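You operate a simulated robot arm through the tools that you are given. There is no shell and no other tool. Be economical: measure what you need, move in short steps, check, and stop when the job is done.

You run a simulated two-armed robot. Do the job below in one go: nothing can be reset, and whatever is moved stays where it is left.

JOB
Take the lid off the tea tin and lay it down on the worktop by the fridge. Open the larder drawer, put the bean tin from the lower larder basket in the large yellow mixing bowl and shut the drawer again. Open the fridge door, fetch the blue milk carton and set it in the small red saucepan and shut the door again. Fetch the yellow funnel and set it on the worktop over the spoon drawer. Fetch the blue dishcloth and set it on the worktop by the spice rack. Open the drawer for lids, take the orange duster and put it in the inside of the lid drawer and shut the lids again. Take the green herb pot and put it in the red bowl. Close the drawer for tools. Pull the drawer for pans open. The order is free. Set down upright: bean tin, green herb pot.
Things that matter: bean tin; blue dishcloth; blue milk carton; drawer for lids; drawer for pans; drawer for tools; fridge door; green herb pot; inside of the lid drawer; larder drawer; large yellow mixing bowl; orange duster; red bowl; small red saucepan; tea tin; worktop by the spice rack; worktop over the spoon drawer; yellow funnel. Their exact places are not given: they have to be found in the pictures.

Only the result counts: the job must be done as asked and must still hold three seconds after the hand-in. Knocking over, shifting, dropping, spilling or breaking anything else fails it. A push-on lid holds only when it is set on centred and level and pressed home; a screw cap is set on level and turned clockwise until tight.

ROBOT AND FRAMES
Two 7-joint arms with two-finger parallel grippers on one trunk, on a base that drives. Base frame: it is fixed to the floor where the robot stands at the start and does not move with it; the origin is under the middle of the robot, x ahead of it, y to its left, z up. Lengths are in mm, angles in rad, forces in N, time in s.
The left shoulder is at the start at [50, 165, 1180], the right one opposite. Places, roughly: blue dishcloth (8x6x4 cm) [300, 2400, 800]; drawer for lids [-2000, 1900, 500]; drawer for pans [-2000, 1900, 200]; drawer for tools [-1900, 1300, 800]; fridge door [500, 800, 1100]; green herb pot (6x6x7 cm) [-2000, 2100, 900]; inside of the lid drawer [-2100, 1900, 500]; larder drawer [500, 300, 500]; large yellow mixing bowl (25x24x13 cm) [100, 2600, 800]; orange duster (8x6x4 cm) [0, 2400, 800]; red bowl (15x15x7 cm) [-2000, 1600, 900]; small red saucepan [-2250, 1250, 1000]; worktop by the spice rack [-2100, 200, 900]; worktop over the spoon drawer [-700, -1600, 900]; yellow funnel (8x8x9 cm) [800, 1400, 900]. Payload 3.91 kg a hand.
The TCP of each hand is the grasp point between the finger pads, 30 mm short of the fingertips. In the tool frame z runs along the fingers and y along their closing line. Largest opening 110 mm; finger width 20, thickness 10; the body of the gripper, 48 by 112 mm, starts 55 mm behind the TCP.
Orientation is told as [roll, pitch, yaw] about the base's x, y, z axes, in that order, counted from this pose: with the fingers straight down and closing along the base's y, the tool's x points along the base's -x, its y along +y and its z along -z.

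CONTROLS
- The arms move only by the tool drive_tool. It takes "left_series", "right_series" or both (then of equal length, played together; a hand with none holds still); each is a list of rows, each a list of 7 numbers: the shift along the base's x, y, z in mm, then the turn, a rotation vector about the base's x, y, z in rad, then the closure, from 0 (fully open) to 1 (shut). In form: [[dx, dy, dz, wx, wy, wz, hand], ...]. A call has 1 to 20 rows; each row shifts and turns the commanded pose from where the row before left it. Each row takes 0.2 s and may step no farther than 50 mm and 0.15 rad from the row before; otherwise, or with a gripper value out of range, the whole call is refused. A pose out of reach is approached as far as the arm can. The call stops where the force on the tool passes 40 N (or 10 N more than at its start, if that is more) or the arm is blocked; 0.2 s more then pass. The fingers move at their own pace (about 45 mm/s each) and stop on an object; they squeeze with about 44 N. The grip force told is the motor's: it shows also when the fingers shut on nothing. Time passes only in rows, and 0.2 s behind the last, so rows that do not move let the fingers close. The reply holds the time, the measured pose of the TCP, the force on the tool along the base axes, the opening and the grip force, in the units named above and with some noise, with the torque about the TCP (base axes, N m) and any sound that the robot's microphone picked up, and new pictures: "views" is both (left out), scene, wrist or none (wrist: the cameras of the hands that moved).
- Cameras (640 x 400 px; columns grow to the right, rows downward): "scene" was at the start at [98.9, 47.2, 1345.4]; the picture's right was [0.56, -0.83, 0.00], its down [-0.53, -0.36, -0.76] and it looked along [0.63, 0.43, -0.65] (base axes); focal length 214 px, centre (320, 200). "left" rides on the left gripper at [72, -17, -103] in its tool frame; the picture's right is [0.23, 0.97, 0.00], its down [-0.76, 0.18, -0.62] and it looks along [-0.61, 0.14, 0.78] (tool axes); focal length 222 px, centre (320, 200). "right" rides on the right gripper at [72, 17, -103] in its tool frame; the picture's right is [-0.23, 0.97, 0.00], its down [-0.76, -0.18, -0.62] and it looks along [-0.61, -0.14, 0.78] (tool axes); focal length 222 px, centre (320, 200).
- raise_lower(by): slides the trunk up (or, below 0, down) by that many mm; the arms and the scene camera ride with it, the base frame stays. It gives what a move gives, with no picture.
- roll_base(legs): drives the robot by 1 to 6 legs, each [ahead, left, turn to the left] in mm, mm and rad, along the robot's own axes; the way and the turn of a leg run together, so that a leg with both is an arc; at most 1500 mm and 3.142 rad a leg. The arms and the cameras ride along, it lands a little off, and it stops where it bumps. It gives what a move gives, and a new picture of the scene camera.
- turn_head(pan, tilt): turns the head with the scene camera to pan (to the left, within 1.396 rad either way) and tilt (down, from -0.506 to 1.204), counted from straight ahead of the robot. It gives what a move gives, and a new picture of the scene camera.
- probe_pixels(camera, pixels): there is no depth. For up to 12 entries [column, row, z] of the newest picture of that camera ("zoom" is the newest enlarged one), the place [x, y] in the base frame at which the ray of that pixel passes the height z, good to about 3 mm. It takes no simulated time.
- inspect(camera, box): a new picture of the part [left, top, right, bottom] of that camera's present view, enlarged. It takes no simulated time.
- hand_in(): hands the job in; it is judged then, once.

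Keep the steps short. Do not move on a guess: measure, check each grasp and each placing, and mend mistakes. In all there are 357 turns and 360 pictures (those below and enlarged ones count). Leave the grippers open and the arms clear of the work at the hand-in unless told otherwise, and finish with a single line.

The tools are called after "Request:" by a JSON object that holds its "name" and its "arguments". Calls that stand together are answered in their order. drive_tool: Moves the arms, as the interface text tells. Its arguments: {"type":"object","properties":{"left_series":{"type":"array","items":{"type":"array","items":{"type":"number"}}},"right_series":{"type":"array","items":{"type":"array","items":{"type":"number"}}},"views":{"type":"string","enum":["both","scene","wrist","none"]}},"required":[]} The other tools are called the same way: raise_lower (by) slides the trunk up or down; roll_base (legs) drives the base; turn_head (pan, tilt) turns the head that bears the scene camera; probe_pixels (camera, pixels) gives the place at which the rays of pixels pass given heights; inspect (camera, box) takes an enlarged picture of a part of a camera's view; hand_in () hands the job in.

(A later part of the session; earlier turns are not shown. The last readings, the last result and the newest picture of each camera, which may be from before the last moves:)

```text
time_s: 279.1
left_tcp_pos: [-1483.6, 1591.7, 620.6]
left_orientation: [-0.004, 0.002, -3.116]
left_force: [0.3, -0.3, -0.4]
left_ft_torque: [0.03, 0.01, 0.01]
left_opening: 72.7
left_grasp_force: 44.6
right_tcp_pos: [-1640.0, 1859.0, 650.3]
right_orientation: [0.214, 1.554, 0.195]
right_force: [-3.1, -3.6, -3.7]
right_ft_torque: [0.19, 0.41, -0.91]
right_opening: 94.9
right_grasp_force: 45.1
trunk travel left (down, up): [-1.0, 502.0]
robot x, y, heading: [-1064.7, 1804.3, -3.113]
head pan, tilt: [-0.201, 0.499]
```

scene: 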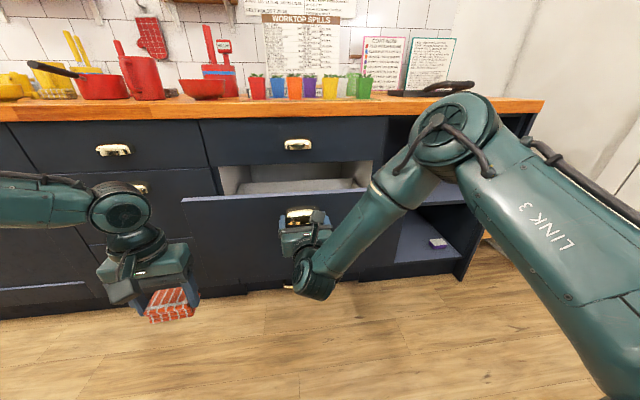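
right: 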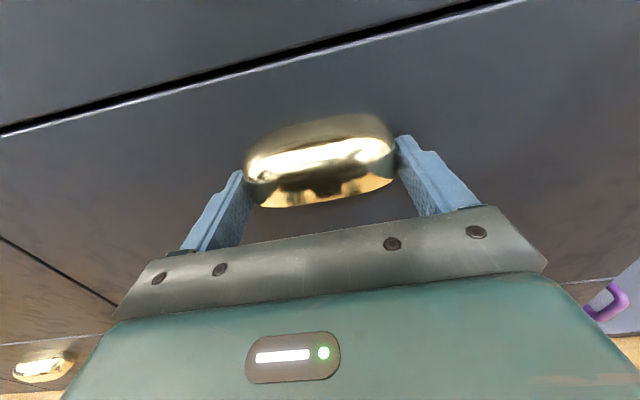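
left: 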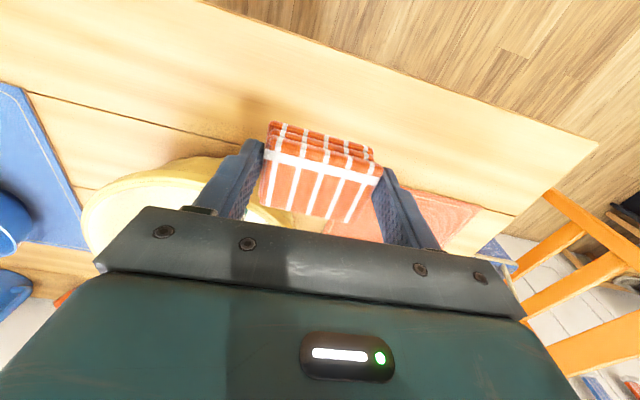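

Request:
{"name": "roll_base", "arguments": {"legs": [[-60, 0, 0]]}}

Request:
{"name": "drive_tool", "arguments": {"right_series": [[-2, 0, 0, 0, 0, 0, 0.3], [0, 0, 0, 0, 0, 0, 0], [0, 0, 0, 0, 0, 0, 0], [30, 0, 0, 0, 0, 0, 0], [30, 0, 0, 0, 0, 0, 0]], "views": "none"}}

Request:
{"name": "roll_base", "arguments": {"legs": [[-120, 0, 0]]}}

Request:
{"name": "turn_head", "arguments": {"pan": -0.1, "tilt": 0.6}}

```text
time_s: 280.1
left_tcp_pos: [-1422.3, 1592.6, 620.6]
left_orientation: [-0.006, 0.002, -3.115]
left_force: [0.8, -0.1, -0.3]
left_ft_torque: [0.02, -0.01, 0.0]
left_opening: 72.7
left_grasp_force: 43.7
right_tcp_pos: [-1578.0, 1855.4, 649.8]
right_orientation: [0.129, 1.551, 0.119]
right_force: [0.5, -29.9, -1.5]
right_ft_torque: [-0.49, -0.8, -0.65]
right_opening: 94.7
right_grasp_force: 45.0
trunk travel left (down, up): [-1.0, 502.0]
robot x, y, heading: [-1002.2, 1806.9, -3.113]
head pan, tilt: [-0.201, 0.499]
```

scene: 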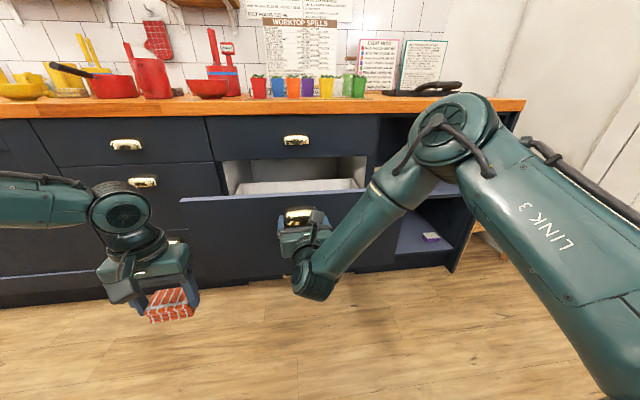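

```text
time_s: 281.3
left_tcp_pos: [-1423.1, 1591.6, 619.9]
left_orientation: [-0.004, 0.002, -3.115]
left_force: [-0.3, -0.9, -1.4]
left_ft_torque: [-0.01, -0.04, 0.01]
left_opening: 72.7
left_grasp_force: 44.3
right_tcp_pos: [-1519.9, 1855.9, 650.4]
right_orientation: [0.024, 1.552, 0.015]
right_force: [0.2, 0.7, 0.3]
right_ft_torque: [0.01, 0.03, 0.01]
right_opening: 110.0
right_grasp_force: 0.0
trunk travel left (down, up): [-1.0, 502.0]
robot x, y, heading: [-1004.8, 1805.8, -3.119]
head pan, tilt: [-0.201, 0.499]
```

```text
time_s: 282.5
left_tcp_pos: [-1305.3, 1596.1, 619.8]
left_orientation: [-0.004, 0.001, -3.114]
left_force: [0.1, 1.2, -1.0]
left_ft_torque: [0.03, -0.01, -0.01]
left_opening: 72.8
left_grasp_force: 43.8
right_tcp_pos: [-1403.5, 1859.5, 650.6]
right_orientation: [0.042, 1.552, 0.034]
right_force: [-0.1, -0.5, 0.6]
right_ft_torque: [-0.01, 0.0, 0.02]
right_opening: 110.0
right_grasp_force: 0.0
trunk travel left (down, up): [-1.0, 502.0]
robot x, y, heading: [-889.6, 1810.4, -3.111]
head pan, tilt: [-0.201, 0.499]
```

scene: 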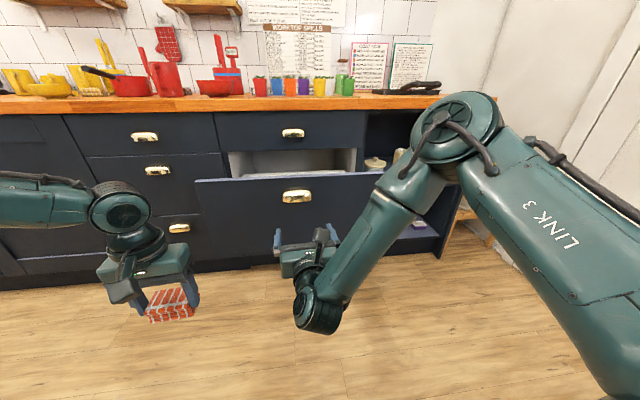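

```text
time_s: 283.2
left_tcp_pos: [-1304.3, 1595.4, 620.5]
left_orientation: [-0.004, 0.002, -3.115]
left_force: [-0.3, -0.2, 0.2]
left_ft_torque: [0.02, 0.01, 0.02]
left_opening: 72.7
left_grasp_force: 43.9
right_tcp_pos: [-1403.1, 1858.6, 650.1]
right_orientation: [0.034, 1.55, 0.028]
right_force: [0.3, 0.9, -0.2]
right_ft_torque: [0.03, -0.01, -0.02]
right_opening: 110.0
right_grasp_force: 0.0
trunk travel left (down, up): [-1.0, 502.0]
robot x, y, heading: [-888.5, 1804.9, -3.116]
head pan, tilt: [-0.099, 0.6]
```

scene: 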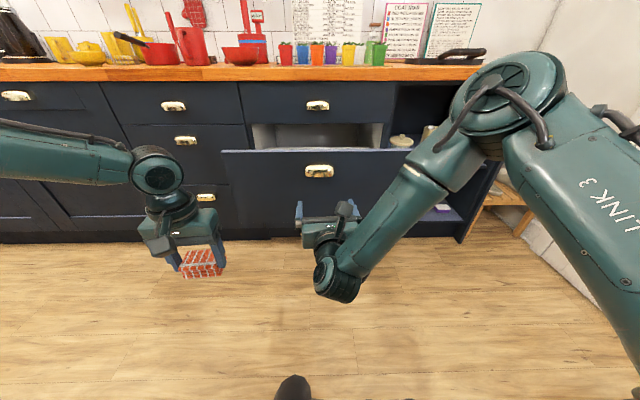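

The lid drawer is open ~290 mm. I raise the trunk to carry the duster over its front, and move right so the left hand lines up.

Request:
{"name": "raise_lower", "arguments": {"by": 190}}

Request:
{"name": "roll_base", "arguments": {"legs": [[0, -240, -0.025], [330, 0, 0]]}}

Request:
{"name": "turn_head", "arguments": {"pan": 0.2, "tilt": 0.85}}

Request:
{"name": "inspect", "arguments": {"camera": "left", "box": [0, 0, 640, 400]}}

```text
time_s: 285.2
left_tcp_pos: [-1305.2, 1595.8, 810.6]
left_orientation: [-0.005, 0.002, -3.117]
left_force: [0.4, -0.2, 0.1]
left_ft_torque: [0.0, -0.01, -0.01]
left_opening: 72.4
left_grasp_force: 43.8
right_tcp_pos: [-1403.8, 1858.7, 841.1]
right_orientation: [0.042, 1.553, 0.034]
right_force: [-0.9, -0.2, 0.1]
right_ft_torque: [0.0, -0.01, 0.0]
right_opening: 109.9
right_grasp_force: 0.1
trunk travel left (down, up): [-191.0, 312.0]
robot x, y, heading: [-886.9, 1809.6, -3.115]
head pan, tilt: [-0.099, 0.6]
```

```text
time_s: 288.8
left_tcp_pos: [-1641.2, 1848.6, 810.6]
left_orientation: [-0.004, 0.002, -3.136]
left_force: [-0.4, -0.1, -1.4]
left_ft_torque: [-0.01, 0.0, 0.02]
left_opening: 72.7
left_grasp_force: 44.4
right_tcp_pos: [-1734.1, 2113.5, 840.7]
right_orientation: [0.04, 1.552, 0.012]
right_force: [1.9, 0.5, 0.9]
right_ft_torque: [-0.03, 0.02, -0.05]
right_opening: 110.1
right_grasp_force: 0.0
trunk travel left (down, up): [-191.0, 312.0]
robot x, y, heading: [-1216.1, 2054.3, -3.133]
head pan, tilt: [-0.099, 0.6]
```

scene: 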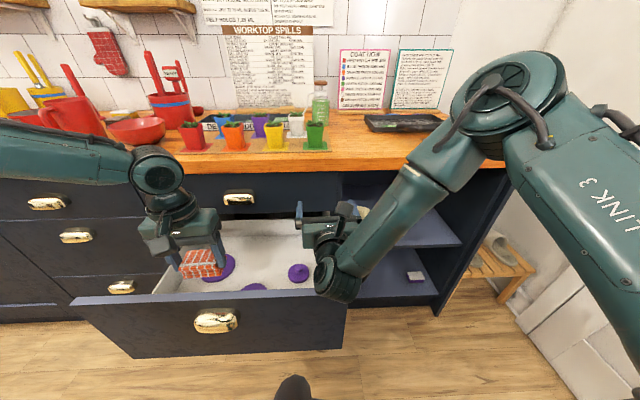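

```text
time_s: 289.6
left_tcp_pos: [-1640.8, 1849.4, 810.5]
left_orientation: [-0.004, 0.002, -3.137]
left_force: [-0.7, 0.7, -0.3]
left_ft_torque: [0.0, -0.01, 0.03]
left_opening: 72.8
left_grasp_force: 43.9
right_tcp_pos: [-1734.3, 2113.8, 841.1]
right_orientation: [0.037, 1.551, 0.006]
right_force: [0.5, 0.9, -0.1]
right_ft_torque: [0.03, -0.03, -0.02]
right_opening: 110.0
right_grasp_force: 0.1
trunk travel left (down, up): [-191.0, 312.0]
robot x, y, heading: [-1216.7, 2056.9, -3.138]
head pan, tilt: [0.201, 0.85]
```

scene: 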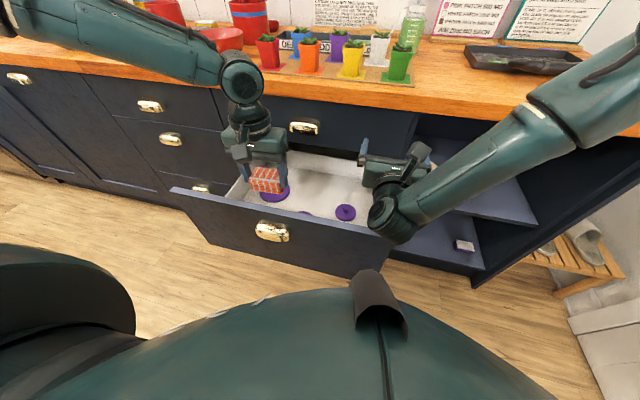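

```text
1.00 times, centred on (320, 200) of left
```

zoom: 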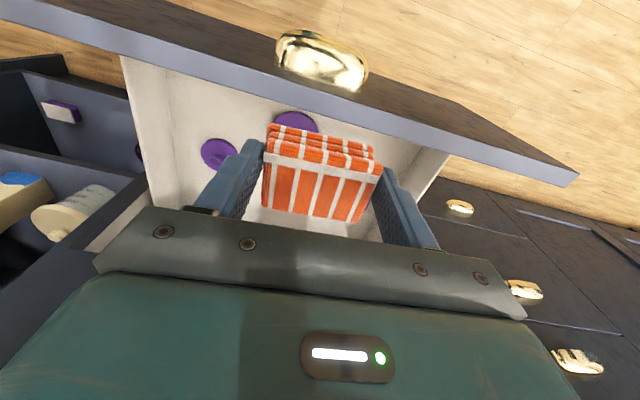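

Purple lids confirm it is the lid drawer. I enlarge to find a free floor spot.

Request:
{"name": "inspect", "arguments": {"camera": "scene", "box": [210, 130, 410, 260]}}

Request:
{"name": "probe_pixels", "arguments": {"camera": "scene", "pixels": [[345, 212, 480], [275, 193, 480], [300, 214, 480], [315, 180, 480], [325, 185, 480], [240, 185, 700], [395, 232, 700], [262, 205, 700]]}}

```text
3.08 times, centred on (310, 195) of scene
```

zoom: 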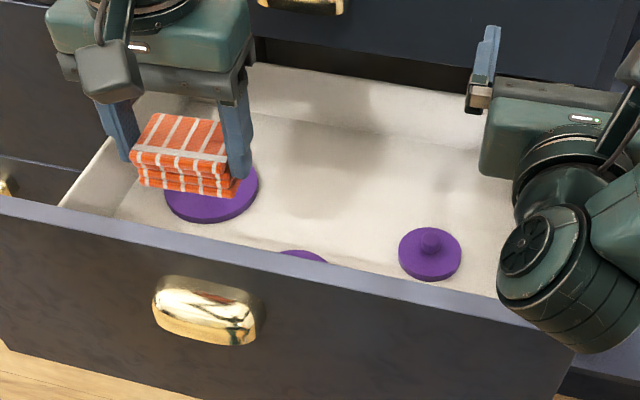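

```text
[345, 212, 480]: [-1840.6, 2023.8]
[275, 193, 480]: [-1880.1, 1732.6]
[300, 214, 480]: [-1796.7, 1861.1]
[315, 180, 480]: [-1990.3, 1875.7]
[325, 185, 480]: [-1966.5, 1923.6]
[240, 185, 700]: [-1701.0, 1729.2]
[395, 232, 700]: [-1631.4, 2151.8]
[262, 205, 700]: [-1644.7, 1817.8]
```

Request:
{"name": "inspect", "arguments": {"camera": "left", "box": [100, 40, 460, 240]}}

Request:
{"name": "probe_pixels", "arguments": {"camera": "scene", "pixels": [[345, 212, 440], [345, 212, 500], [345, 212, 540]]}}

```text
1.78 times, centred on (280, 140) of left
```

zoom: 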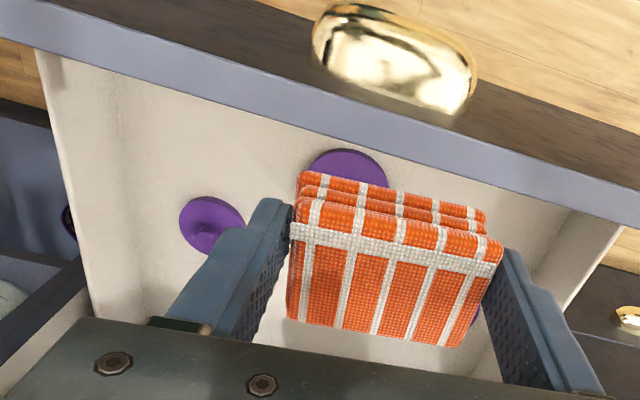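

```text
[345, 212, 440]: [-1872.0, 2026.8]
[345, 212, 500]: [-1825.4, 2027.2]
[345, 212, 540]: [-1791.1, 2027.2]
```

Request:
{"name": "probe_pixels", "arguments": {"camera": "zoom", "pixels": [[208, 222, 440], [208, 222, 500], [208, 222, 540], [348, 170, 500], [348, 170, 540], [470, 325, 540], [100, 90, 700], [620, 215, 700], [90, 300, 540]]}}

```text
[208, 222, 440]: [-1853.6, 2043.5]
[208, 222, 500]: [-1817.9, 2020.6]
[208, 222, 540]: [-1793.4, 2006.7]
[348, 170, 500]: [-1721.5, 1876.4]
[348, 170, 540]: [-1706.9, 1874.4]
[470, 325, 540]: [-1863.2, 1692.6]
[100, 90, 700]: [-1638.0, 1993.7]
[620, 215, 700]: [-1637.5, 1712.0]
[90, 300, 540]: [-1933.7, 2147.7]
```

Floor ≈475. A free spot is about (−1795,1918). I move the base right 70 and ahead 85, then the arm.

Request:
{"name": "roll_base", "arguments": {"legs": [[0, -70, 0], [80, 0, 0]]}}

Request:
{"name": "drive_tool", "arguments": {"left_series": [[-25, 0, 0, 0, 0, 0, 0.7], [-25, 0, 0, 0, 0, 0, 0.7], [-25, 0, 0, 0, 0, 0, 0.7], [0, 0, -40, 0, 0, 0, 0.7], [0, 0, -40, 0, 0, 0, 0.7], [0, 0, -40, 0, 0, 0, 0.7], [0, 0, 0, 0, 0, 0, 0.7]], "views": "both"}}

```text
time_s: 291.3
left_tcp_pos: [-1719.5, 1918.5, 810.4]
left_orientation: [-0.005, 0.0, -3.137]
left_force: [0.4, -0.7, -1.3]
left_ft_torque: [-0.02, 0.02, -0.02]
left_opening: 72.7
left_grasp_force: 43.8
right_tcp_pos: [-1813.0, 2184.0, 840.1]
right_orientation: [0.036, 1.551, 0.008]
right_force: [0.8, -0.4, 0.2]
right_ft_torque: [0.01, 0.01, 0.0]
right_opening: 110.0
right_grasp_force: 0.1
trunk travel left (down, up): [-191.0, 312.0]
robot x, y, heading: [-1301.8, 2118.6, -3.135]
head pan, tilt: [0.201, 0.85]
```

scene: 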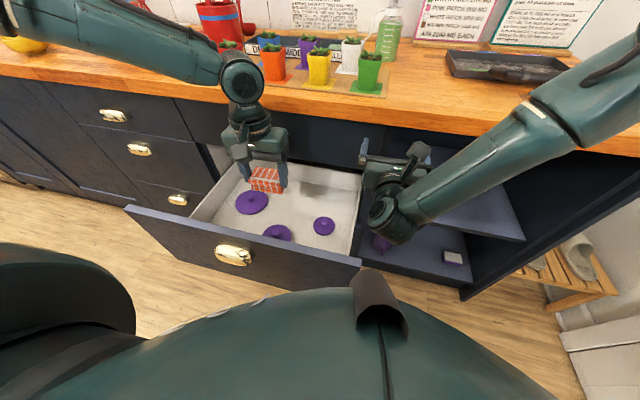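

```text
time_s: 292.9
left_tcp_pos: [-1777.9, 1903.2, 705.2]
left_orientation: [-0.002, -0.001, -3.137]
left_force: [-0.1, -0.3, -0.7]
left_ft_torque: [-0.05, -0.03, -0.01]
left_opening: 72.9
left_grasp_force: 44.0
left hand out of reach, approached as far as the arm can: row 5, 6
right_tcp_pos: [-1813.2, 2184.1, 840.8]
right_orientation: [0.039, 1.553, 0.007]
right_force: [0.0, -0.6, -0.2]
right_ft_torque: [0.02, -0.02, 0.02]
right_opening: 109.7
right_grasp_force: 0.0
trunk travel left (down, up): [-191.0, 312.0]
robot x, y, heading: [-1294.8, 2123.9, -3.14]
head pan, tilt: [0.201, 0.85]
```

scene: 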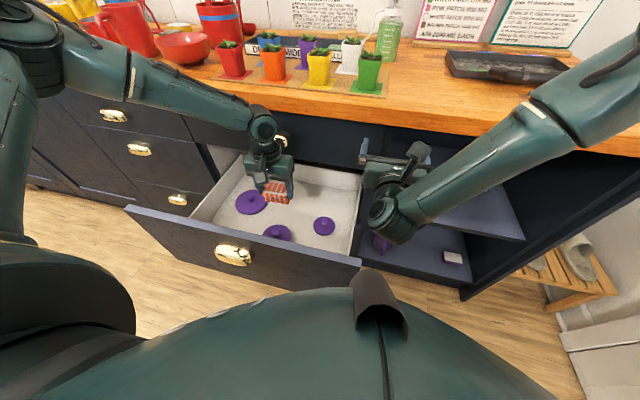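
left: 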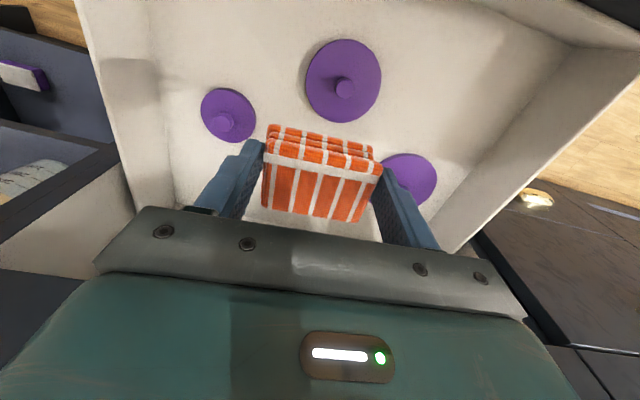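

Request:
{"name": "probe_pixels", "arguments": {"camera": "left", "pixels": [[343, 80, 480], [381, 80, 480], [343, 120, 480], [228, 115, 480], [410, 180, 480], [300, 240, 480], [320, 92, 480], [255, 115, 480], [95, 60, 480]]}}

Request:
{"name": "probe_pixels", "arguments": {"camera": "scene", "pixels": [[324, 226, 480], [277, 233, 480], [252, 202, 480], [330, 180, 480]]}}

```text
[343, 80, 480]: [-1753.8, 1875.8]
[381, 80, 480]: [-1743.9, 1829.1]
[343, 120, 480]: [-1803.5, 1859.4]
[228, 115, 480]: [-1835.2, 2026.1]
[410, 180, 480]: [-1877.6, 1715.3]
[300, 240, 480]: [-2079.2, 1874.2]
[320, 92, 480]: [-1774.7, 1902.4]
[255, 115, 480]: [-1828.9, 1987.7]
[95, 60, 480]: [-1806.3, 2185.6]
```

```text
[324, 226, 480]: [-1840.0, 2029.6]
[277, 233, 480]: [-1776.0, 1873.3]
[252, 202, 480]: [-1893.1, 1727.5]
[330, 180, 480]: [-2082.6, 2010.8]
```

Mid lid at (−1760,1875), small (−1836,2027), large (−1880,1722). I choose (−1745,1975) as free spot: base right 72, arm back 30, then lower the trunk.

Request:
{"name": "roll_base", "arguments": {"legs": [[0, -74, 0]]}}

Request:
{"name": "drive_tool", "arguments": {"left_series": [[15, 0, 0, 0, 0, 0, 0.7], [18, 0, 0, 0, 0, 0, 0.7], [0, 0, 0, 0, 0, 0, 0.7]], "views": "none"}}

Request:
{"name": "raise_lower", "arguments": {"by": -110}}

Request:
{"name": "inspect", "arguments": {"camera": "left", "box": [0, 0, 640, 400]}}

Request:
{"name": "inspect", "arguments": {"camera": "scene", "box": [100, 60, 420, 300]}}

```text
time_s: 293.9
left_tcp_pos: [-1778.8, 1977.6, 705.7]
left_orientation: [-0.002, 0.0, -3.137]
left_force: [0.1, 0.4, -0.1]
left_ft_torque: [-0.01, 0.01, -0.03]
left_opening: 72.8
left_grasp_force: 44.1
right_tcp_pos: [-1813.9, 2257.1, 841.4]
right_orientation: [0.027, 1.551, -0.003]
right_force: [-1.0, 0.7, 0.6]
right_ft_torque: [0.03, 0.0, 0.04]
right_opening: 110.1
right_grasp_force: 0.0
trunk travel left (down, up): [-191.0, 312.0]
robot x, y, heading: [-1300.3, 2197.9, -3.136]
head pan, tilt: [0.201, 0.85]
```

scene: 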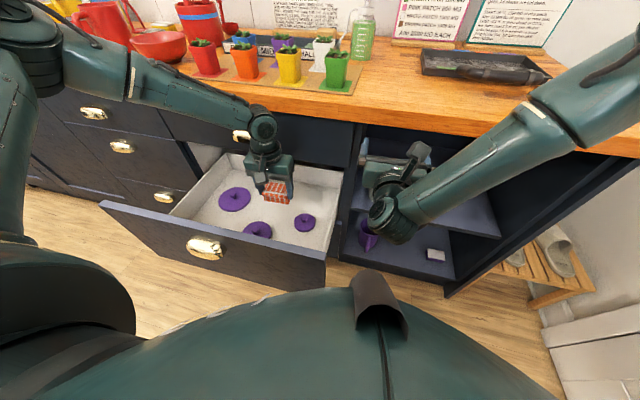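

```text
time_s: 294.7
left_tcp_pos: [-1744.7, 1977.6, 704.4]
left_orientation: [-0.005, 0.0, -3.137]
left_force: [0.6, 0.4, -1.3]
left_ft_torque: [0.0, -0.01, 0.03]
left_opening: 72.4
left_grasp_force: 44.1
right_tcp_pos: [-1813.4, 2256.9, 840.8]
right_orientation: [0.033, 1.551, 0.002]
right_force: [-0.5, 0.5, -0.6]
right_ft_torque: [-0.03, 0.02, -0.01]
right_opening: 110.2
right_grasp_force: 0.0
trunk travel left (down, up): [-191.0, 312.0]
robot x, y, heading: [-1296.2, 2197.4, -3.137]
head pan, tilt: [0.201, 0.85]
```

```text
time_s: 296.1
left_tcp_pos: [-1744.5, 1977.0, 595.0]
left_orientation: [-0.003, 0.0, -3.137]
left_force: [0.6, 0.1, 0.2]
left_ft_torque: [-0.01, 0.0, -0.02]
left_opening: 72.7
left_grasp_force: 44.1
right_tcp_pos: [-1812.7, 2257.8, 729.7]
right_orientation: [0.032, 1.552, -0.001]
right_force: [0.3, 0.7, -0.1]
right_ft_torque: [-0.02, -0.01, 0.0]
right_opening: 110.0
right_grasp_force: 0.0
trunk travel left (down, up): [-81.0, 422.0]
robot x, y, heading: [-1298.9, 2196.2, -3.135]
head pan, tilt: [0.201, 0.85]
```

```text
1.00 times, centred on (320, 200) of left
```

zoom: 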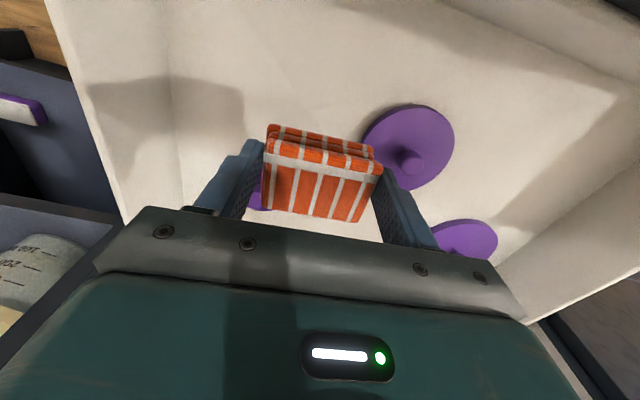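

```text
1.67 times, centred on (260, 180) of scene
```

zoom: 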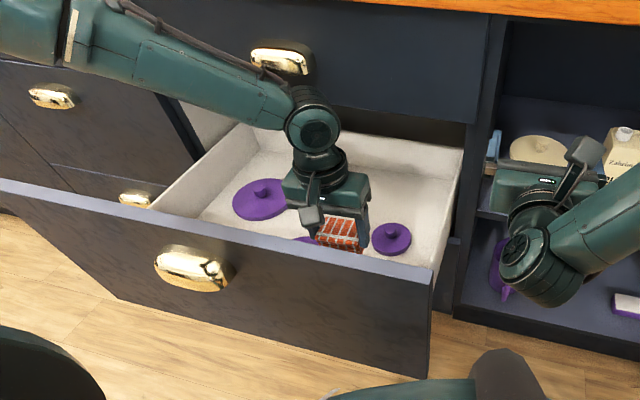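

Below the cloth the floor is free. I lower the trunk 60 mm more, then by small steps.

Request:
{"name": "raise_lower", "arguments": {"by": -58}}

Request:
{"name": "drive_tool", "arguments": {"left_series": [[0, 0, -3, 0, 0, 0, 0.7], [0, 0, -3, 0, 0, 0, 0.7], [0, 0, -3, 0, 0, 0, 0.7], [0, 0, -3, 0, 0, 0, 0.7]], "views": "wrist"}}

```text
time_s: 297.1
left_tcp_pos: [-1744.8, 1976.1, 536.6]
left_orientation: [-0.004, -0.001, -3.137]
left_force: [-0.7, 0.0, 0.4]
left_ft_torque: [0.0, -0.01, 0.0]
left_opening: 72.8
left_grasp_force: 44.1
right_tcp_pos: [-1813.2, 2256.5, 672.5]
right_orientation: [0.033, 1.552, 0.003]
right_force: [-0.3, 0.3, -0.2]
right_ft_torque: [-0.02, 0.0, 0.01]
right_opening: 109.9
right_grasp_force: 0.2
trunk travel left (down, up): [-23.0, 480.0]
robot x, y, heading: [-1296.7, 2198.2, -3.133]
head pan, tilt: [0.201, 0.85]
```

```text
time_s: 298.1
left_tcp_pos: [-1746.0, 1976.9, 523.7]
left_orientation: [-0.002, 0.001, -3.137]
left_force: [0.6, 0.2, -0.7]
left_ft_torque: [0.01, -0.03, 0.0]
left_opening: 72.6
left_grasp_force: 44.1
right_tcp_pos: [-1813.4, 2256.7, 672.7]
right_orientation: [0.035, 1.553, 0.005]
right_force: [-0.3, -0.1, 0.0]
right_ft_torque: [0.01, -0.01, 0.01]
right_opening: 110.0
right_grasp_force: 0.2
trunk travel left (down, up): [-23.0, 480.0]
robot x, y, heading: [-1301.6, 2198.3, -3.134]
head pan, tilt: [0.201, 0.85]
```

left: 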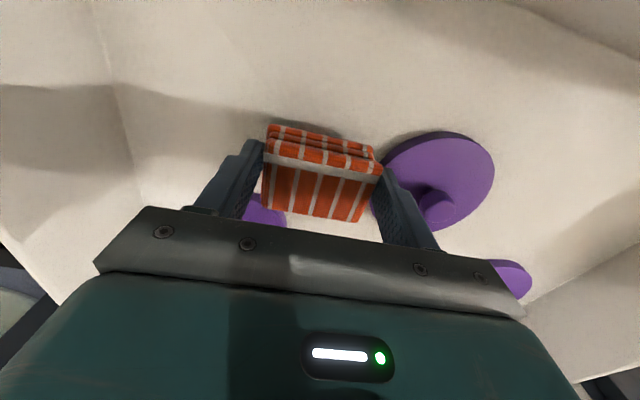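

Request:
{"name": "drive_tool", "arguments": {"left_series": [[0, 4, -4, 0, 0, 0, 0.7], [0, 0, -4, 0, 0, 0, 0.7], [0, 0, -4, 0, 0, 0, 0.7], [0, 0, -4, 0, 0, 0, 0.7], [0, 0, -4, 0, 0, 0, 0.7]], "views": "wrist"}}

```text
time_s: 299.3
left_tcp_pos: [-1743.8, 1978.9, 506.6]
left_orientation: [-0.005, -0.003, -3.137]
left_force: [-0.3, -0.3, 0.4]
left_ft_torque: [-0.02, -0.03, -0.01]
left_opening: 72.6
left_grasp_force: 43.8
left hand out of reach, approached as far as the arm can: row 5
right_tcp_pos: [-1814.1, 2257.2, 673.0]
right_orientation: [0.035, 1.552, 0.003]
right_force: [0.3, 0.3, -0.8]
right_ft_torque: [-0.01, 0.02, 0.0]
right_opening: 110.0
right_grasp_force: 0.0
trunk travel left (down, up): [-23.0, 480.0]
robot x, y, heading: [-1293.7, 2198.9, -3.136]
head pan, tilt: [0.201, 0.85]
```

left: 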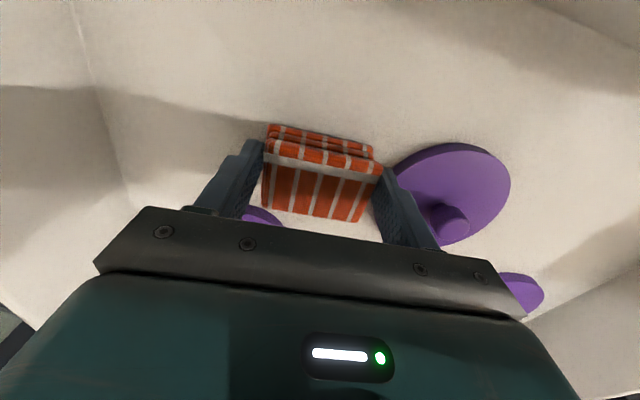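

Still not touching; floor is lower. I lower the trunk in small amounts.

Request:
{"name": "raise_lower", "arguments": {"by": -12}}

Request:
{"name": "inspect", "arguments": {"camera": "left", "box": [200, 80, 460, 260]}}

```text
time_s: 299.8
left_tcp_pos: [-1748.4, 1979.6, 505.1]
left_orientation: [-0.005, -0.016, -3.137]
left_force: [-0.6, -0.2, 12.8]
left_ft_torque: [-0.27, -0.23, -0.05]
left_opening: 72.8
left_grasp_force: 43.9
right_tcp_pos: [-1811.9, 2257.8, 664.7]
right_orientation: [-0.018, 1.552, -0.046]
right_force: [0.1, 0.2, -0.1]
right_ft_torque: [0.02, 0.06, -0.02]
right_opening: 110.2
right_grasp_force: 0.0
trunk travel left (down, up): [-14.0, 489.0]
robot x, y, heading: [-1303.7, 2194.9, -3.133]
head pan, tilt: [0.201, 0.85]
stopped: the force on the tool passed its limit (the readings are from after the stop); the commanded pose is now the measured one
```

```text
2.22 times, centred on (330, 170) of left
```

zoom: 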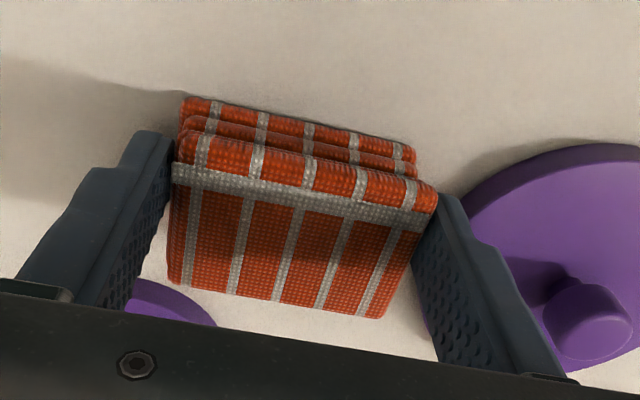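

It rests on the drawer floor. I open gently and raise.

Request:
{"name": "drive_tool", "arguments": {"left_series": [[0, 0, 2, 0, 0, 0, 0.5], [0, 0, 0, 0, 0, 0, 0.25], [0, 0, 0, 0, 0, 0, 0.22], [0, 0, 0, 0, 0, 0, 0.22]], "views": "none"}}

Request:
{"name": "raise_lower", "arguments": {"by": 280}}

Request:
{"name": "inspect", "arguments": {"camera": "left", "box": [0, 0, 640, 400]}}

```text
time_s: 300.8
left_tcp_pos: [-1746.6, 1980.9, 504.8]
left_orientation: [-0.007, -0.01, -3.137]
left_force: [-0.3, 0.4, -0.5]
left_ft_torque: [0.03, 0.02, -0.02]
left_opening: 85.9
left_grasp_force: 0.1
right_tcp_pos: [-1812.3, 2257.1, 664.2]
right_orientation: [0.031, 1.552, 0.002]
right_force: [0.7, 0.6, 0.3]
right_ft_torque: [-0.02, -0.02, 0.0]
right_opening: 110.3
right_grasp_force: 0.0
trunk travel left (down, up): [-14.0, 489.0]
robot x, y, heading: [-1298.3, 2194.4, -3.135]
head pan, tilt: [0.201, 0.85]
```

```text
time_s: 303.6
left_tcp_pos: [-1746.5, 1979.1, 784.1]
left_orientation: [-0.004, -0.01, -3.135]
left_force: [-0.3, -0.2, 0.3]
left_ft_torque: [-0.02, -0.01, -0.02]
left_opening: 85.9
left_grasp_force: 0.0
right_tcp_pos: [-1811.6, 2256.9, 943.7]
right_orientation: [0.035, 1.551, 0.006]
right_force: [0.2, -0.1, 0.0]
right_ft_torque: [0.05, 0.01, -0.01]
right_opening: 109.9
right_grasp_force: 0.0
trunk travel left (down, up): [-294.0, 209.0]
robot x, y, heading: [-1298.8, 2193.9, -3.141]
head pan, tilt: [0.201, 0.85]
```

```text
1.00 times, centred on (320, 200) of left
```

zoom: 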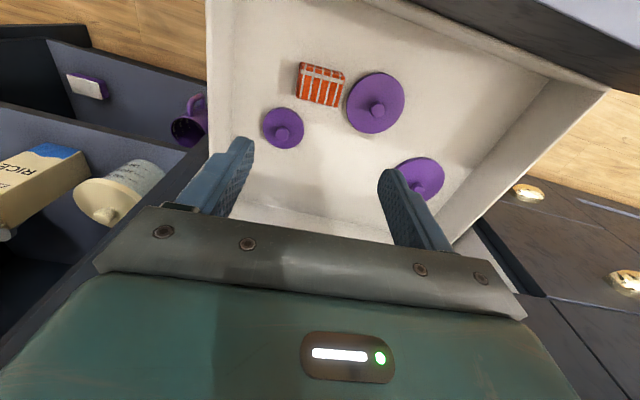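

The duster lies in the drawer. I back off, line the right fist up with the drawer front, and push it shut.

Request:
{"name": "roll_base", "arguments": {"legs": [[-330, 0, 0], [0, 385, 0]]}}

Request:
{"name": "raise_lower", "arguments": {"by": -292}}

Request:
{"name": "drive_tool", "arguments": {"right_series": [[0, 0, -10, 0, 0, 0, 0.5], [0, 0, -20, 0, 0, 0, 1], [0, 0, -20, 0, 0, 0, 1], [0, 0, 0, 0, 0, 0, 1], [0, 0, 0, 0, 0, 0, 1]], "views": "both"}}

```text
time_s: 307.8
left_tcp_pos: [-1419.6, 1602.7, 784.6]
left_orientation: [-0.006, -0.011, -3.142]
left_force: [0.1, 0.4, -0.6]
left_ft_torque: [0.0, 0.04, 0.04]
left_opening: 85.6
left_grasp_force: 0.1
right_tcp_pos: [-1485.1, 1879.7, 944.6]
right_orientation: [0.046, 1.553, 0.012]
right_force: [0.5, 0.1, 0.1]
right_ft_torque: [0.0, -0.01, -0.01]
right_opening: 110.2
right_grasp_force: 0.1
trunk travel left (down, up): [-294.0, 209.0]
robot x, y, heading: [-973.8, 1818.4, -3.137]
head pan, tilt: [0.201, 0.85]
```

scene: 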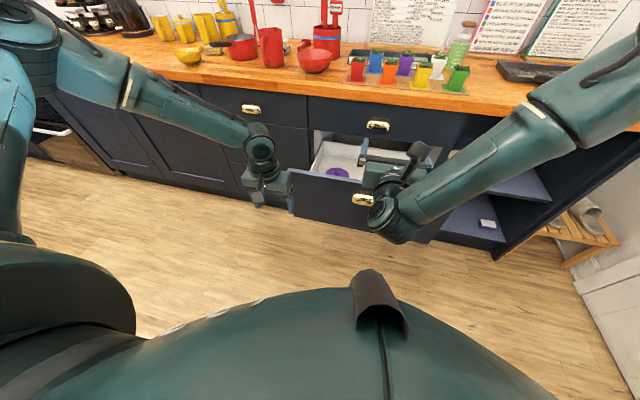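

```text
time_s: 310.7
left_tcp_pos: [-1420.1, 1603.2, 492.4]
left_orientation: [-0.006, -0.01, -3.142]
left_force: [-0.1, -0.6, 0.4]
left_ft_torque: [0.02, -0.02, 0.03]
left_opening: 85.7
left_grasp_force: 0.0
right_tcp_pos: [-1485.3, 1878.1, 651.9]
right_orientation: [0.028, 1.551, -0.006]
right_force: [0.2, -0.1, -0.1]
right_ft_torque: [0.0, -0.01, 0.02]
right_opening: 109.8
right_grasp_force: 0.1
trunk travel left (down, up): [-2.0, 501.0]
robot x, y, heading: [-971.6, 1817.8, -3.142]
head pan, tilt: [0.201, 0.85]
```

```text
time_s: 311.9
left_tcp_pos: [-1420.6, 1602.5, 492.7]
left_orientation: [-0.005, -0.01, -3.14]
left_force: [-0.3, 0.3, -0.8]
left_ft_torque: [0.0, 0.03, -0.01]
left_opening: 85.7
left_grasp_force: 0.1
right_tcp_pos: [-1483.0, 1873.9, 606.5]
right_orientation: [0.03, 1.548, -0.011]
right_force: [-0.2, -1.2, -0.2]
right_ft_torque: [0.04, 0.0, -0.01]
right_opening: 4.5
right_grasp_force: 0.1
right hand out of reach, approached as far as the arm can: row 3
trunk travel left (down, up): [-2.0, 501.0]
robot x, y, heading: [-967.4, 1817.4, -3.145]
head pan, tilt: [0.201, 0.85]
```

scene: 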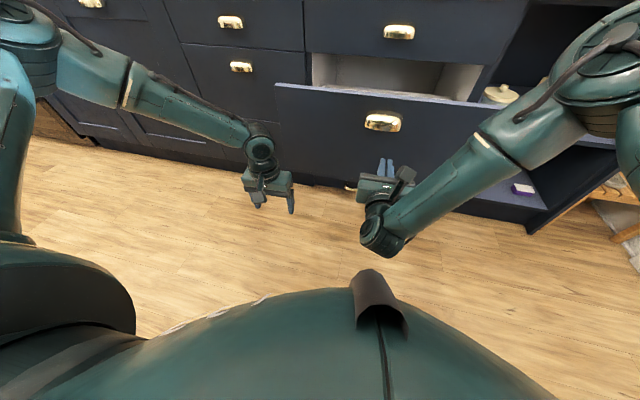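
right: 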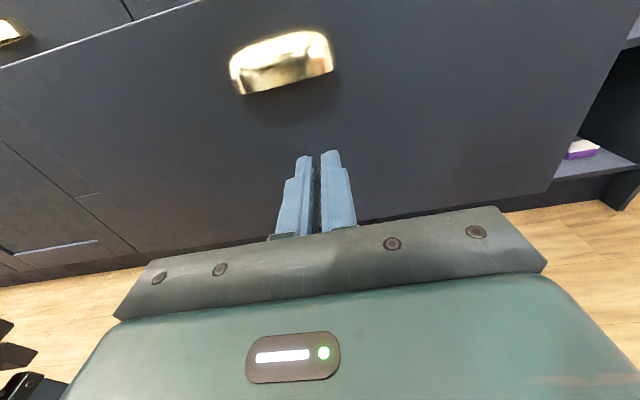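

Request:
{"name": "roll_base", "arguments": {"legs": [[180, 0, 0], [120, 0, 0], [60, 0, 0], [60, 0, 0]]}}

```text
time_s: 315.4
left_tcp_pos: [-1813.3, 1602.7, 492.7]
left_orientation: [-0.003, -0.014, -3.14]
left_force: [-0.2, -0.1, -0.1]
left_ft_torque: [-0.01, 0.01, 0.0]
left_opening: 85.5
left_grasp_force: 0.0
right_tcp_pos: [-1872.2, 1874.4, 606.5]
right_orientation: [-0.011, 1.552, -0.053]
right_force: [4.4, 1.4, 3.3]
right_ft_torque: [-0.01, 0.15, -0.1]
right_opening: 0.0
right_grasp_force: 37.9
trunk travel left (down, up): [-2.0, 501.0]
robot x, y, heading: [-1367.5, 1816.9, -3.142]
head pan, tilt: [0.201, 0.85]
stopped in leg 4: the force on the tool passed its limit (the readings are from after the stop); the commanded pose is now the measured one
```

scene: 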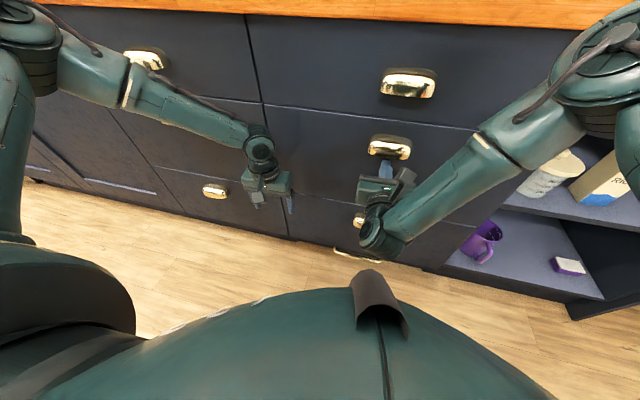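

The lid drawer is shut (same contact depth as before). I back off and check the front's flushness and the pan drawer's handle.

Request:
{"name": "roll_base", "arguments": {"legs": [[-250, 0, 0]]}}

Request:
{"name": "turn_head", "arguments": {"pan": 0.0, "tilt": 0.7}}

Request:
{"name": "inspect", "arguments": {"camera": "scene", "box": [60, 40, 480, 300]}}

Request:
{"name": "inspect", "arguments": {"camera": "right", "box": [0, 0, 640, 400]}}

```text
time_s: 317.2
left_tcp_pos: [-1561.4, 1602.8, 492.6]
left_orientation: [-0.004, -0.01, 3.139]
left_force: [0.1, 0.0, 0.4]
left_ft_torque: [0.0, -0.02, -0.03]
left_opening: 85.7
left_grasp_force: 0.1
right_tcp_pos: [-1619.4, 1874.1, 605.2]
right_orientation: [0.019, 1.551, -0.022]
right_force: [-0.3, 0.3, 0.2]
right_ft_torque: [0.02, -0.01, 0.03]
right_opening: 0.0
right_grasp_force: 38.0
trunk travel left (down, up): [-2.0, 501.0]
robot x, y, heading: [-1111.1, 1811.6, 3.141]
head pan, tilt: [0.201, 0.85]
```

scene: 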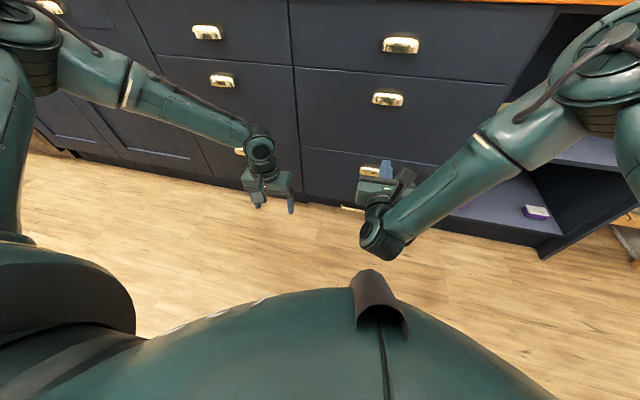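

```text
time_s: 317.9
left_tcp_pos: [-1562.0, 1602.8, 492.3]
left_orientation: [-0.003, -0.01, 3.14]
left_force: [0.0, 1.0, 0.1]
left_ft_torque: [-0.01, 0.0, 0.04]
left_opening: 85.8
left_grasp_force: 0.1
right_tcp_pos: [-1618.3, 1875.3, 604.9]
right_orientation: [0.014, 1.549, -0.028]
right_force: [0.3, 0.3, 0.9]
right_ft_torque: [-0.03, 0.02, -0.02]
right_opening: 0.0
right_grasp_force: 37.8
trunk travel left (down, up): [-2.0, 501.0]
robot x, y, heading: [-1112.5, 1816.6, 3.141]
head pan, tilt: [0.0, 0.7]
```

scene: 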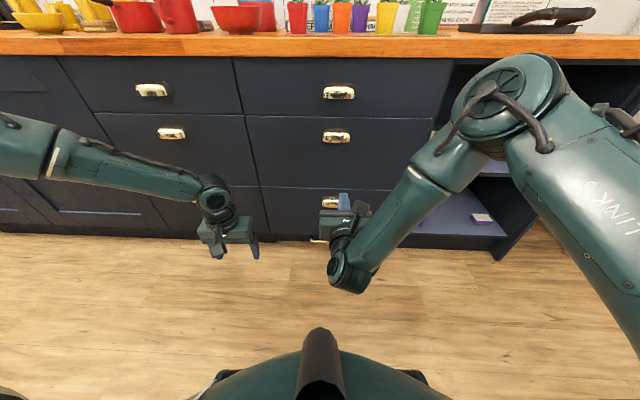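

```text
1.52 times, centred on (270, 170) of scene
```

zoom: 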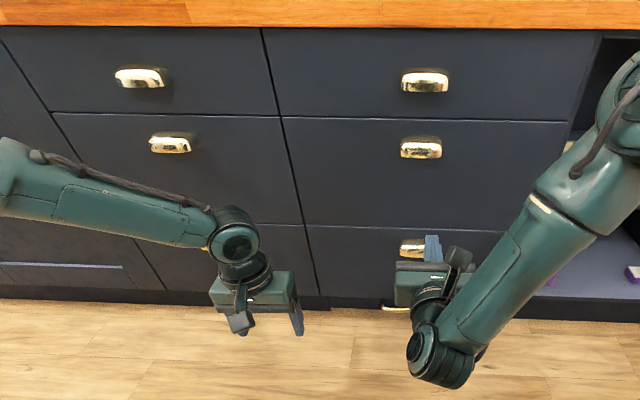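

```text
1.00 times, centred on (320, 200) of right
```

zoom: 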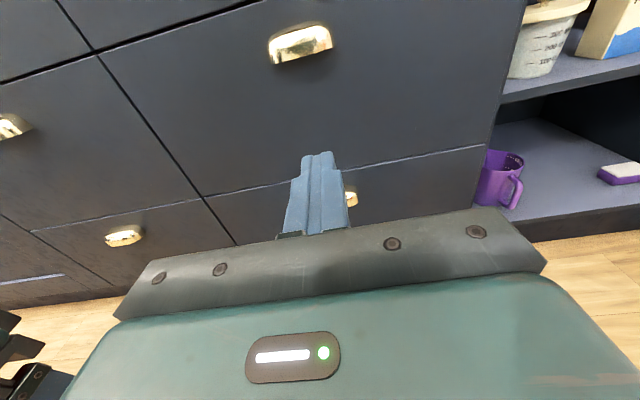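

Pan drawer = the bottom one (front z≈185–418). I leave it for later and do the herb pot first: raise the trunk and turn the right hand down.

Request:
{"name": "raise_lower", "arguments": {"by": 440}}

Request:
{"name": "drive_tool", "arguments": {"right_series": [[0, 0, 0, 0, -0.1428, 0, 0.8], [0, 0, 0, 0, -0.1428, 0, 0.5], [0, 0, 0, 0, -0.1428, 0, 0], [0, 0, 0, 0, -0.1428, 0, 0], [0, 0, 10, 0, -0.1428, 0, 0], [0, 0, 10, 0, -0.1428, 0, 0], [0, 0, 10, 0, -0.1428, 0, 0], [0, 0, 10, 0, -0.1428, 0, 0], [0, 0, 10, 0, -0.1428, 0, 0], [0, 0, 0, 0, -0.1428, 0, 0], [0, 0, 0, 0, -0.1428, 0, 0]], "left_series": [[0, 0, 0, 0, 0, 0, 0], [0, 0, 30, 0, 0, 0, 0], [0, 0, 40, 0, 0, 0, 0], [0, 0, 40, 0, 0, 0, 0], [0, 0, 40, 0, 0, 0, 0], [0, 0, 40, 0, 0, 0, 0], [0, 0, 40, 0, 0, 0, 0], [0, 0, 0, 0, 0, 0, 0], [0, 0, 0, 0, 0, 0, 0], [0, 0, 0, 0, 0, 0, 0], [0, 0, 0, 0, 0, 0, 0]], "views": "none"}}

Request:
{"name": "turn_head", "arguments": {"pan": -0.15, "tilt": 0.55}}

```text
refused: 440 is not a number from -400 to 400
```

```text
time_s: 320.3
left_tcp_pos: [-1563.3, 1604.4, 721.0]
left_orientation: [-0.004, -0.011, 3.139]
left_force: [-0.1, 0.3, 0.4]
left_ft_torque: [0.03, 0.0, 0.02]
left_opening: 110.1
left_grasp_force: 0.1
right_tcp_pos: [-1618.4, 1875.5, 655.2]
right_orientation: [0.042, -0.024, 0.002]
right_force: [0.0, -0.1, 0.2]
right_ft_torque: [0.01, 0.01, -0.01]
right_opening: 110.1
right_grasp_force: 0.0
trunk travel left (down, up): [-2.0, 501.0]
robot x, y, heading: [-1113.8, 1818.3, 3.14]
head pan, tilt: [0.0, 0.7]
```

```text
time_s: 321.0
left_tcp_pos: [-1561.7, 1602.9, 720.7]
left_orientation: [-0.003, -0.008, 3.141]
left_force: [-0.6, -0.3, 0.0]
left_ft_torque: [-0.01, 0.0, 0.01]
left_opening: 110.0
left_grasp_force: 0.0
right_tcp_pos: [-1617.9, 1874.8, 657.4]
right_orientation: [0.042, -0.02, 0.002]
right_force: [-0.6, 0.0, 0.1]
right_ft_torque: [-0.01, 0.01, 0.01]
right_opening: 110.0
right_grasp_force: 0.0
trunk travel left (down, up): [-2.0, 501.0]
robot x, y, heading: [-1110.8, 1814.4, 3.141]
head pan, tilt: [-0.15, 0.55]
```

scene: 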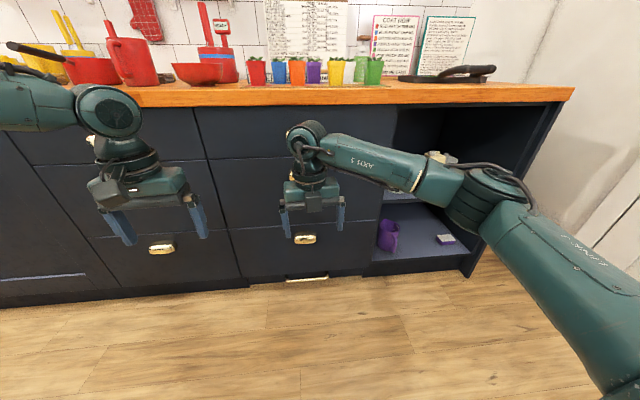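

Request:
{"name": "raise_lower", "arguments": {"by": 400}}

Request:
{"name": "roll_base", "arguments": {"legs": [[0, -100, 0]]}}

Request:
{"name": "inspect", "arguments": {"camera": "scene", "box": [100, 80, 460, 260]}}

```text
time_s: 324.9
left_tcp_pos: [-1561.0, 1604.7, 1121.3]
left_orientation: [-0.005, -0.01, 3.141]
left_force: [0.4, 0.0, 0.3]
left_ft_torque: [-0.01, -0.03, 0.0]
left_opening: 109.5
left_grasp_force: 0.1
right_tcp_pos: [-1618.6, 1875.3, 1055.7]
right_orientation: [0.042, -0.021, -0.001]
right_force: [0.5, -0.3, 0.5]
right_ft_torque: [0.01, 0.0, -0.06]
right_opening: 110.0
right_grasp_force: 0.1
trunk travel left (down, up): [-402.0, 101.0]
robot x, y, heading: [-1109.3, 1819.2, 3.145]
head pan, tilt: [-0.15, 0.55]
```

```text
time_s: 326.0
left_tcp_pos: [-1561.9, 1707.5, 1120.8]
left_orientation: [-0.004, -0.011, 3.138]
left_force: [-0.5, -0.4, 0.3]
left_ft_torque: [-0.07, 0.02, 0.02]
left_opening: 110.0
left_grasp_force: 0.1
right_tcp_pos: [-1618.0, 1978.4, 1055.9]
right_orientation: [0.042, -0.02, -0.005]
right_force: [0.6, 0.4, 0.6]
right_ft_torque: [-0.03, -0.02, -0.01]
right_opening: 109.9
right_grasp_force: 0.0
trunk travel left (down, up): [-402.0, 101.0]
robot x, y, heading: [-1108.5, 1917.3, 3.137]
head pan, tilt: [-0.15, 0.55]
```

scene: 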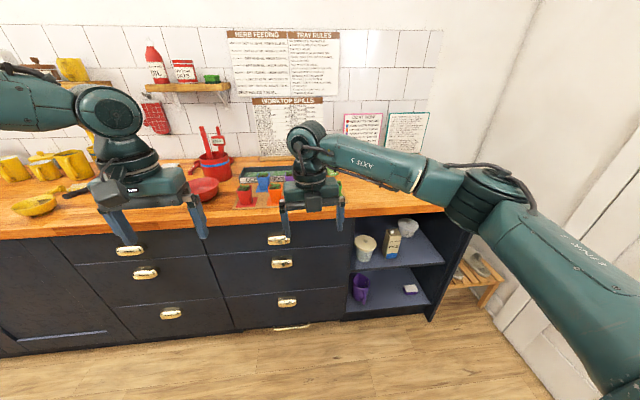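

```text
1.78 times, centred on (280, 170) of scene
```

zoom: 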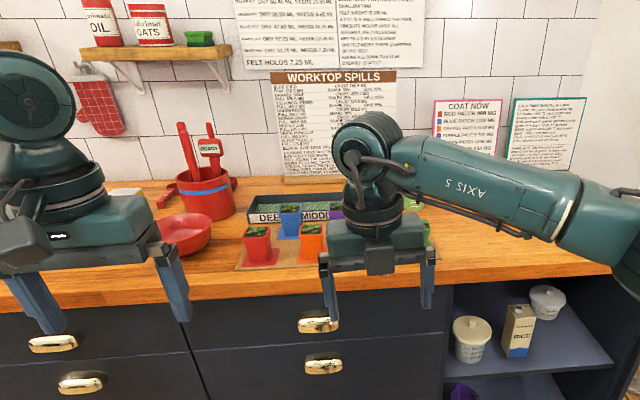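

The left wrist camera looks ahead, so I use the left hand for the pot: move right ~390 mm.

Request:
{"name": "roll_base", "arguments": {"legs": [[0, -390, 0]]}}

Request:
{"name": "turn_head", "arguments": {"pan": 0.35, "tilt": 0.6}}

Request:
{"name": "inspect", "arguments": {"camera": "left", "box": [0, 0, 640, 400]}}

```text
time_s: 328.5
left_tcp_pos: [-1560.6, 2100.9, 1121.0]
left_orientation: [-0.003, -0.01, 3.13]
left_force: [-0.7, -0.5, 0.1]
left_ft_torque: [-0.01, 0.0, -0.01]
left_opening: 109.8
left_grasp_force: 0.1
right_tcp_pos: [-1614.3, 2372.5, 1054.7]
right_orientation: [0.042, -0.022, -0.009]
right_force: [-0.3, -0.1, -0.1]
right_ft_torque: [-0.01, 0.0, 0.0]
right_opening: 110.0
right_grasp_force: 0.0
trunk travel left (down, up): [-402.0, 101.0]
robot x, y, heading: [-1113.6, 2310.5, 3.124]
head pan, tilt: [-0.15, 0.55]
```

scene: 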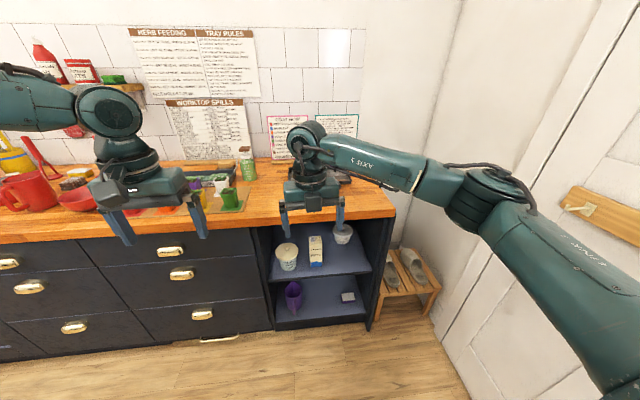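

```text
time_s: 329.4
left_tcp_pos: [-1560.7, 2100.7, 1120.8]
left_orientation: [-0.003, -0.012, 3.13]
left_force: [-0.7, 0.3, -0.2]
left_ft_torque: [0.01, 0.02, -0.01]
left_opening: 109.8
left_grasp_force: 0.0
right_tcp_pos: [-1614.6, 2371.7, 1056.3]
right_orientation: [0.042, -0.021, -0.009]
right_force: [0.1, 0.8, 0.2]
right_ft_torque: [0.02, 0.01, -0.03]
right_opening: 110.2
right_grasp_force: 0.0
trunk travel left (down, up): [-402.0, 101.0]
robot x, y, heading: [-1105.8, 2309.7, 3.128]
head pan, tilt: [0.351, 0.6]
```

scene: 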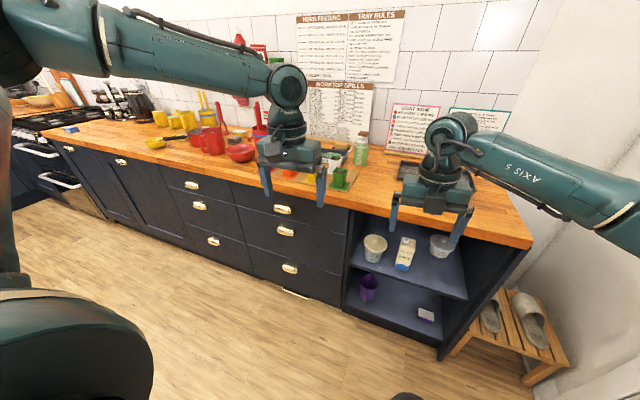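

```text
1.00 times, centred on (320, 200) of left
```

zoom: 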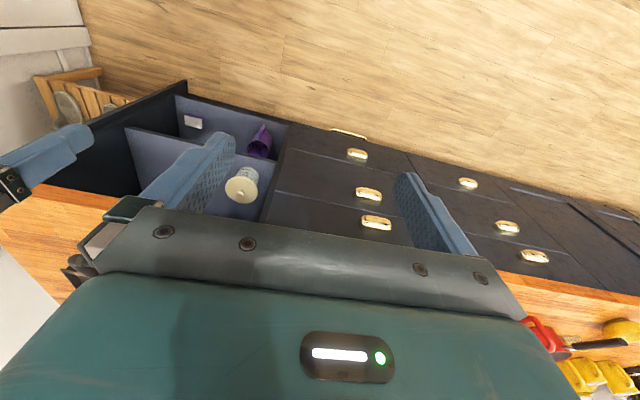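

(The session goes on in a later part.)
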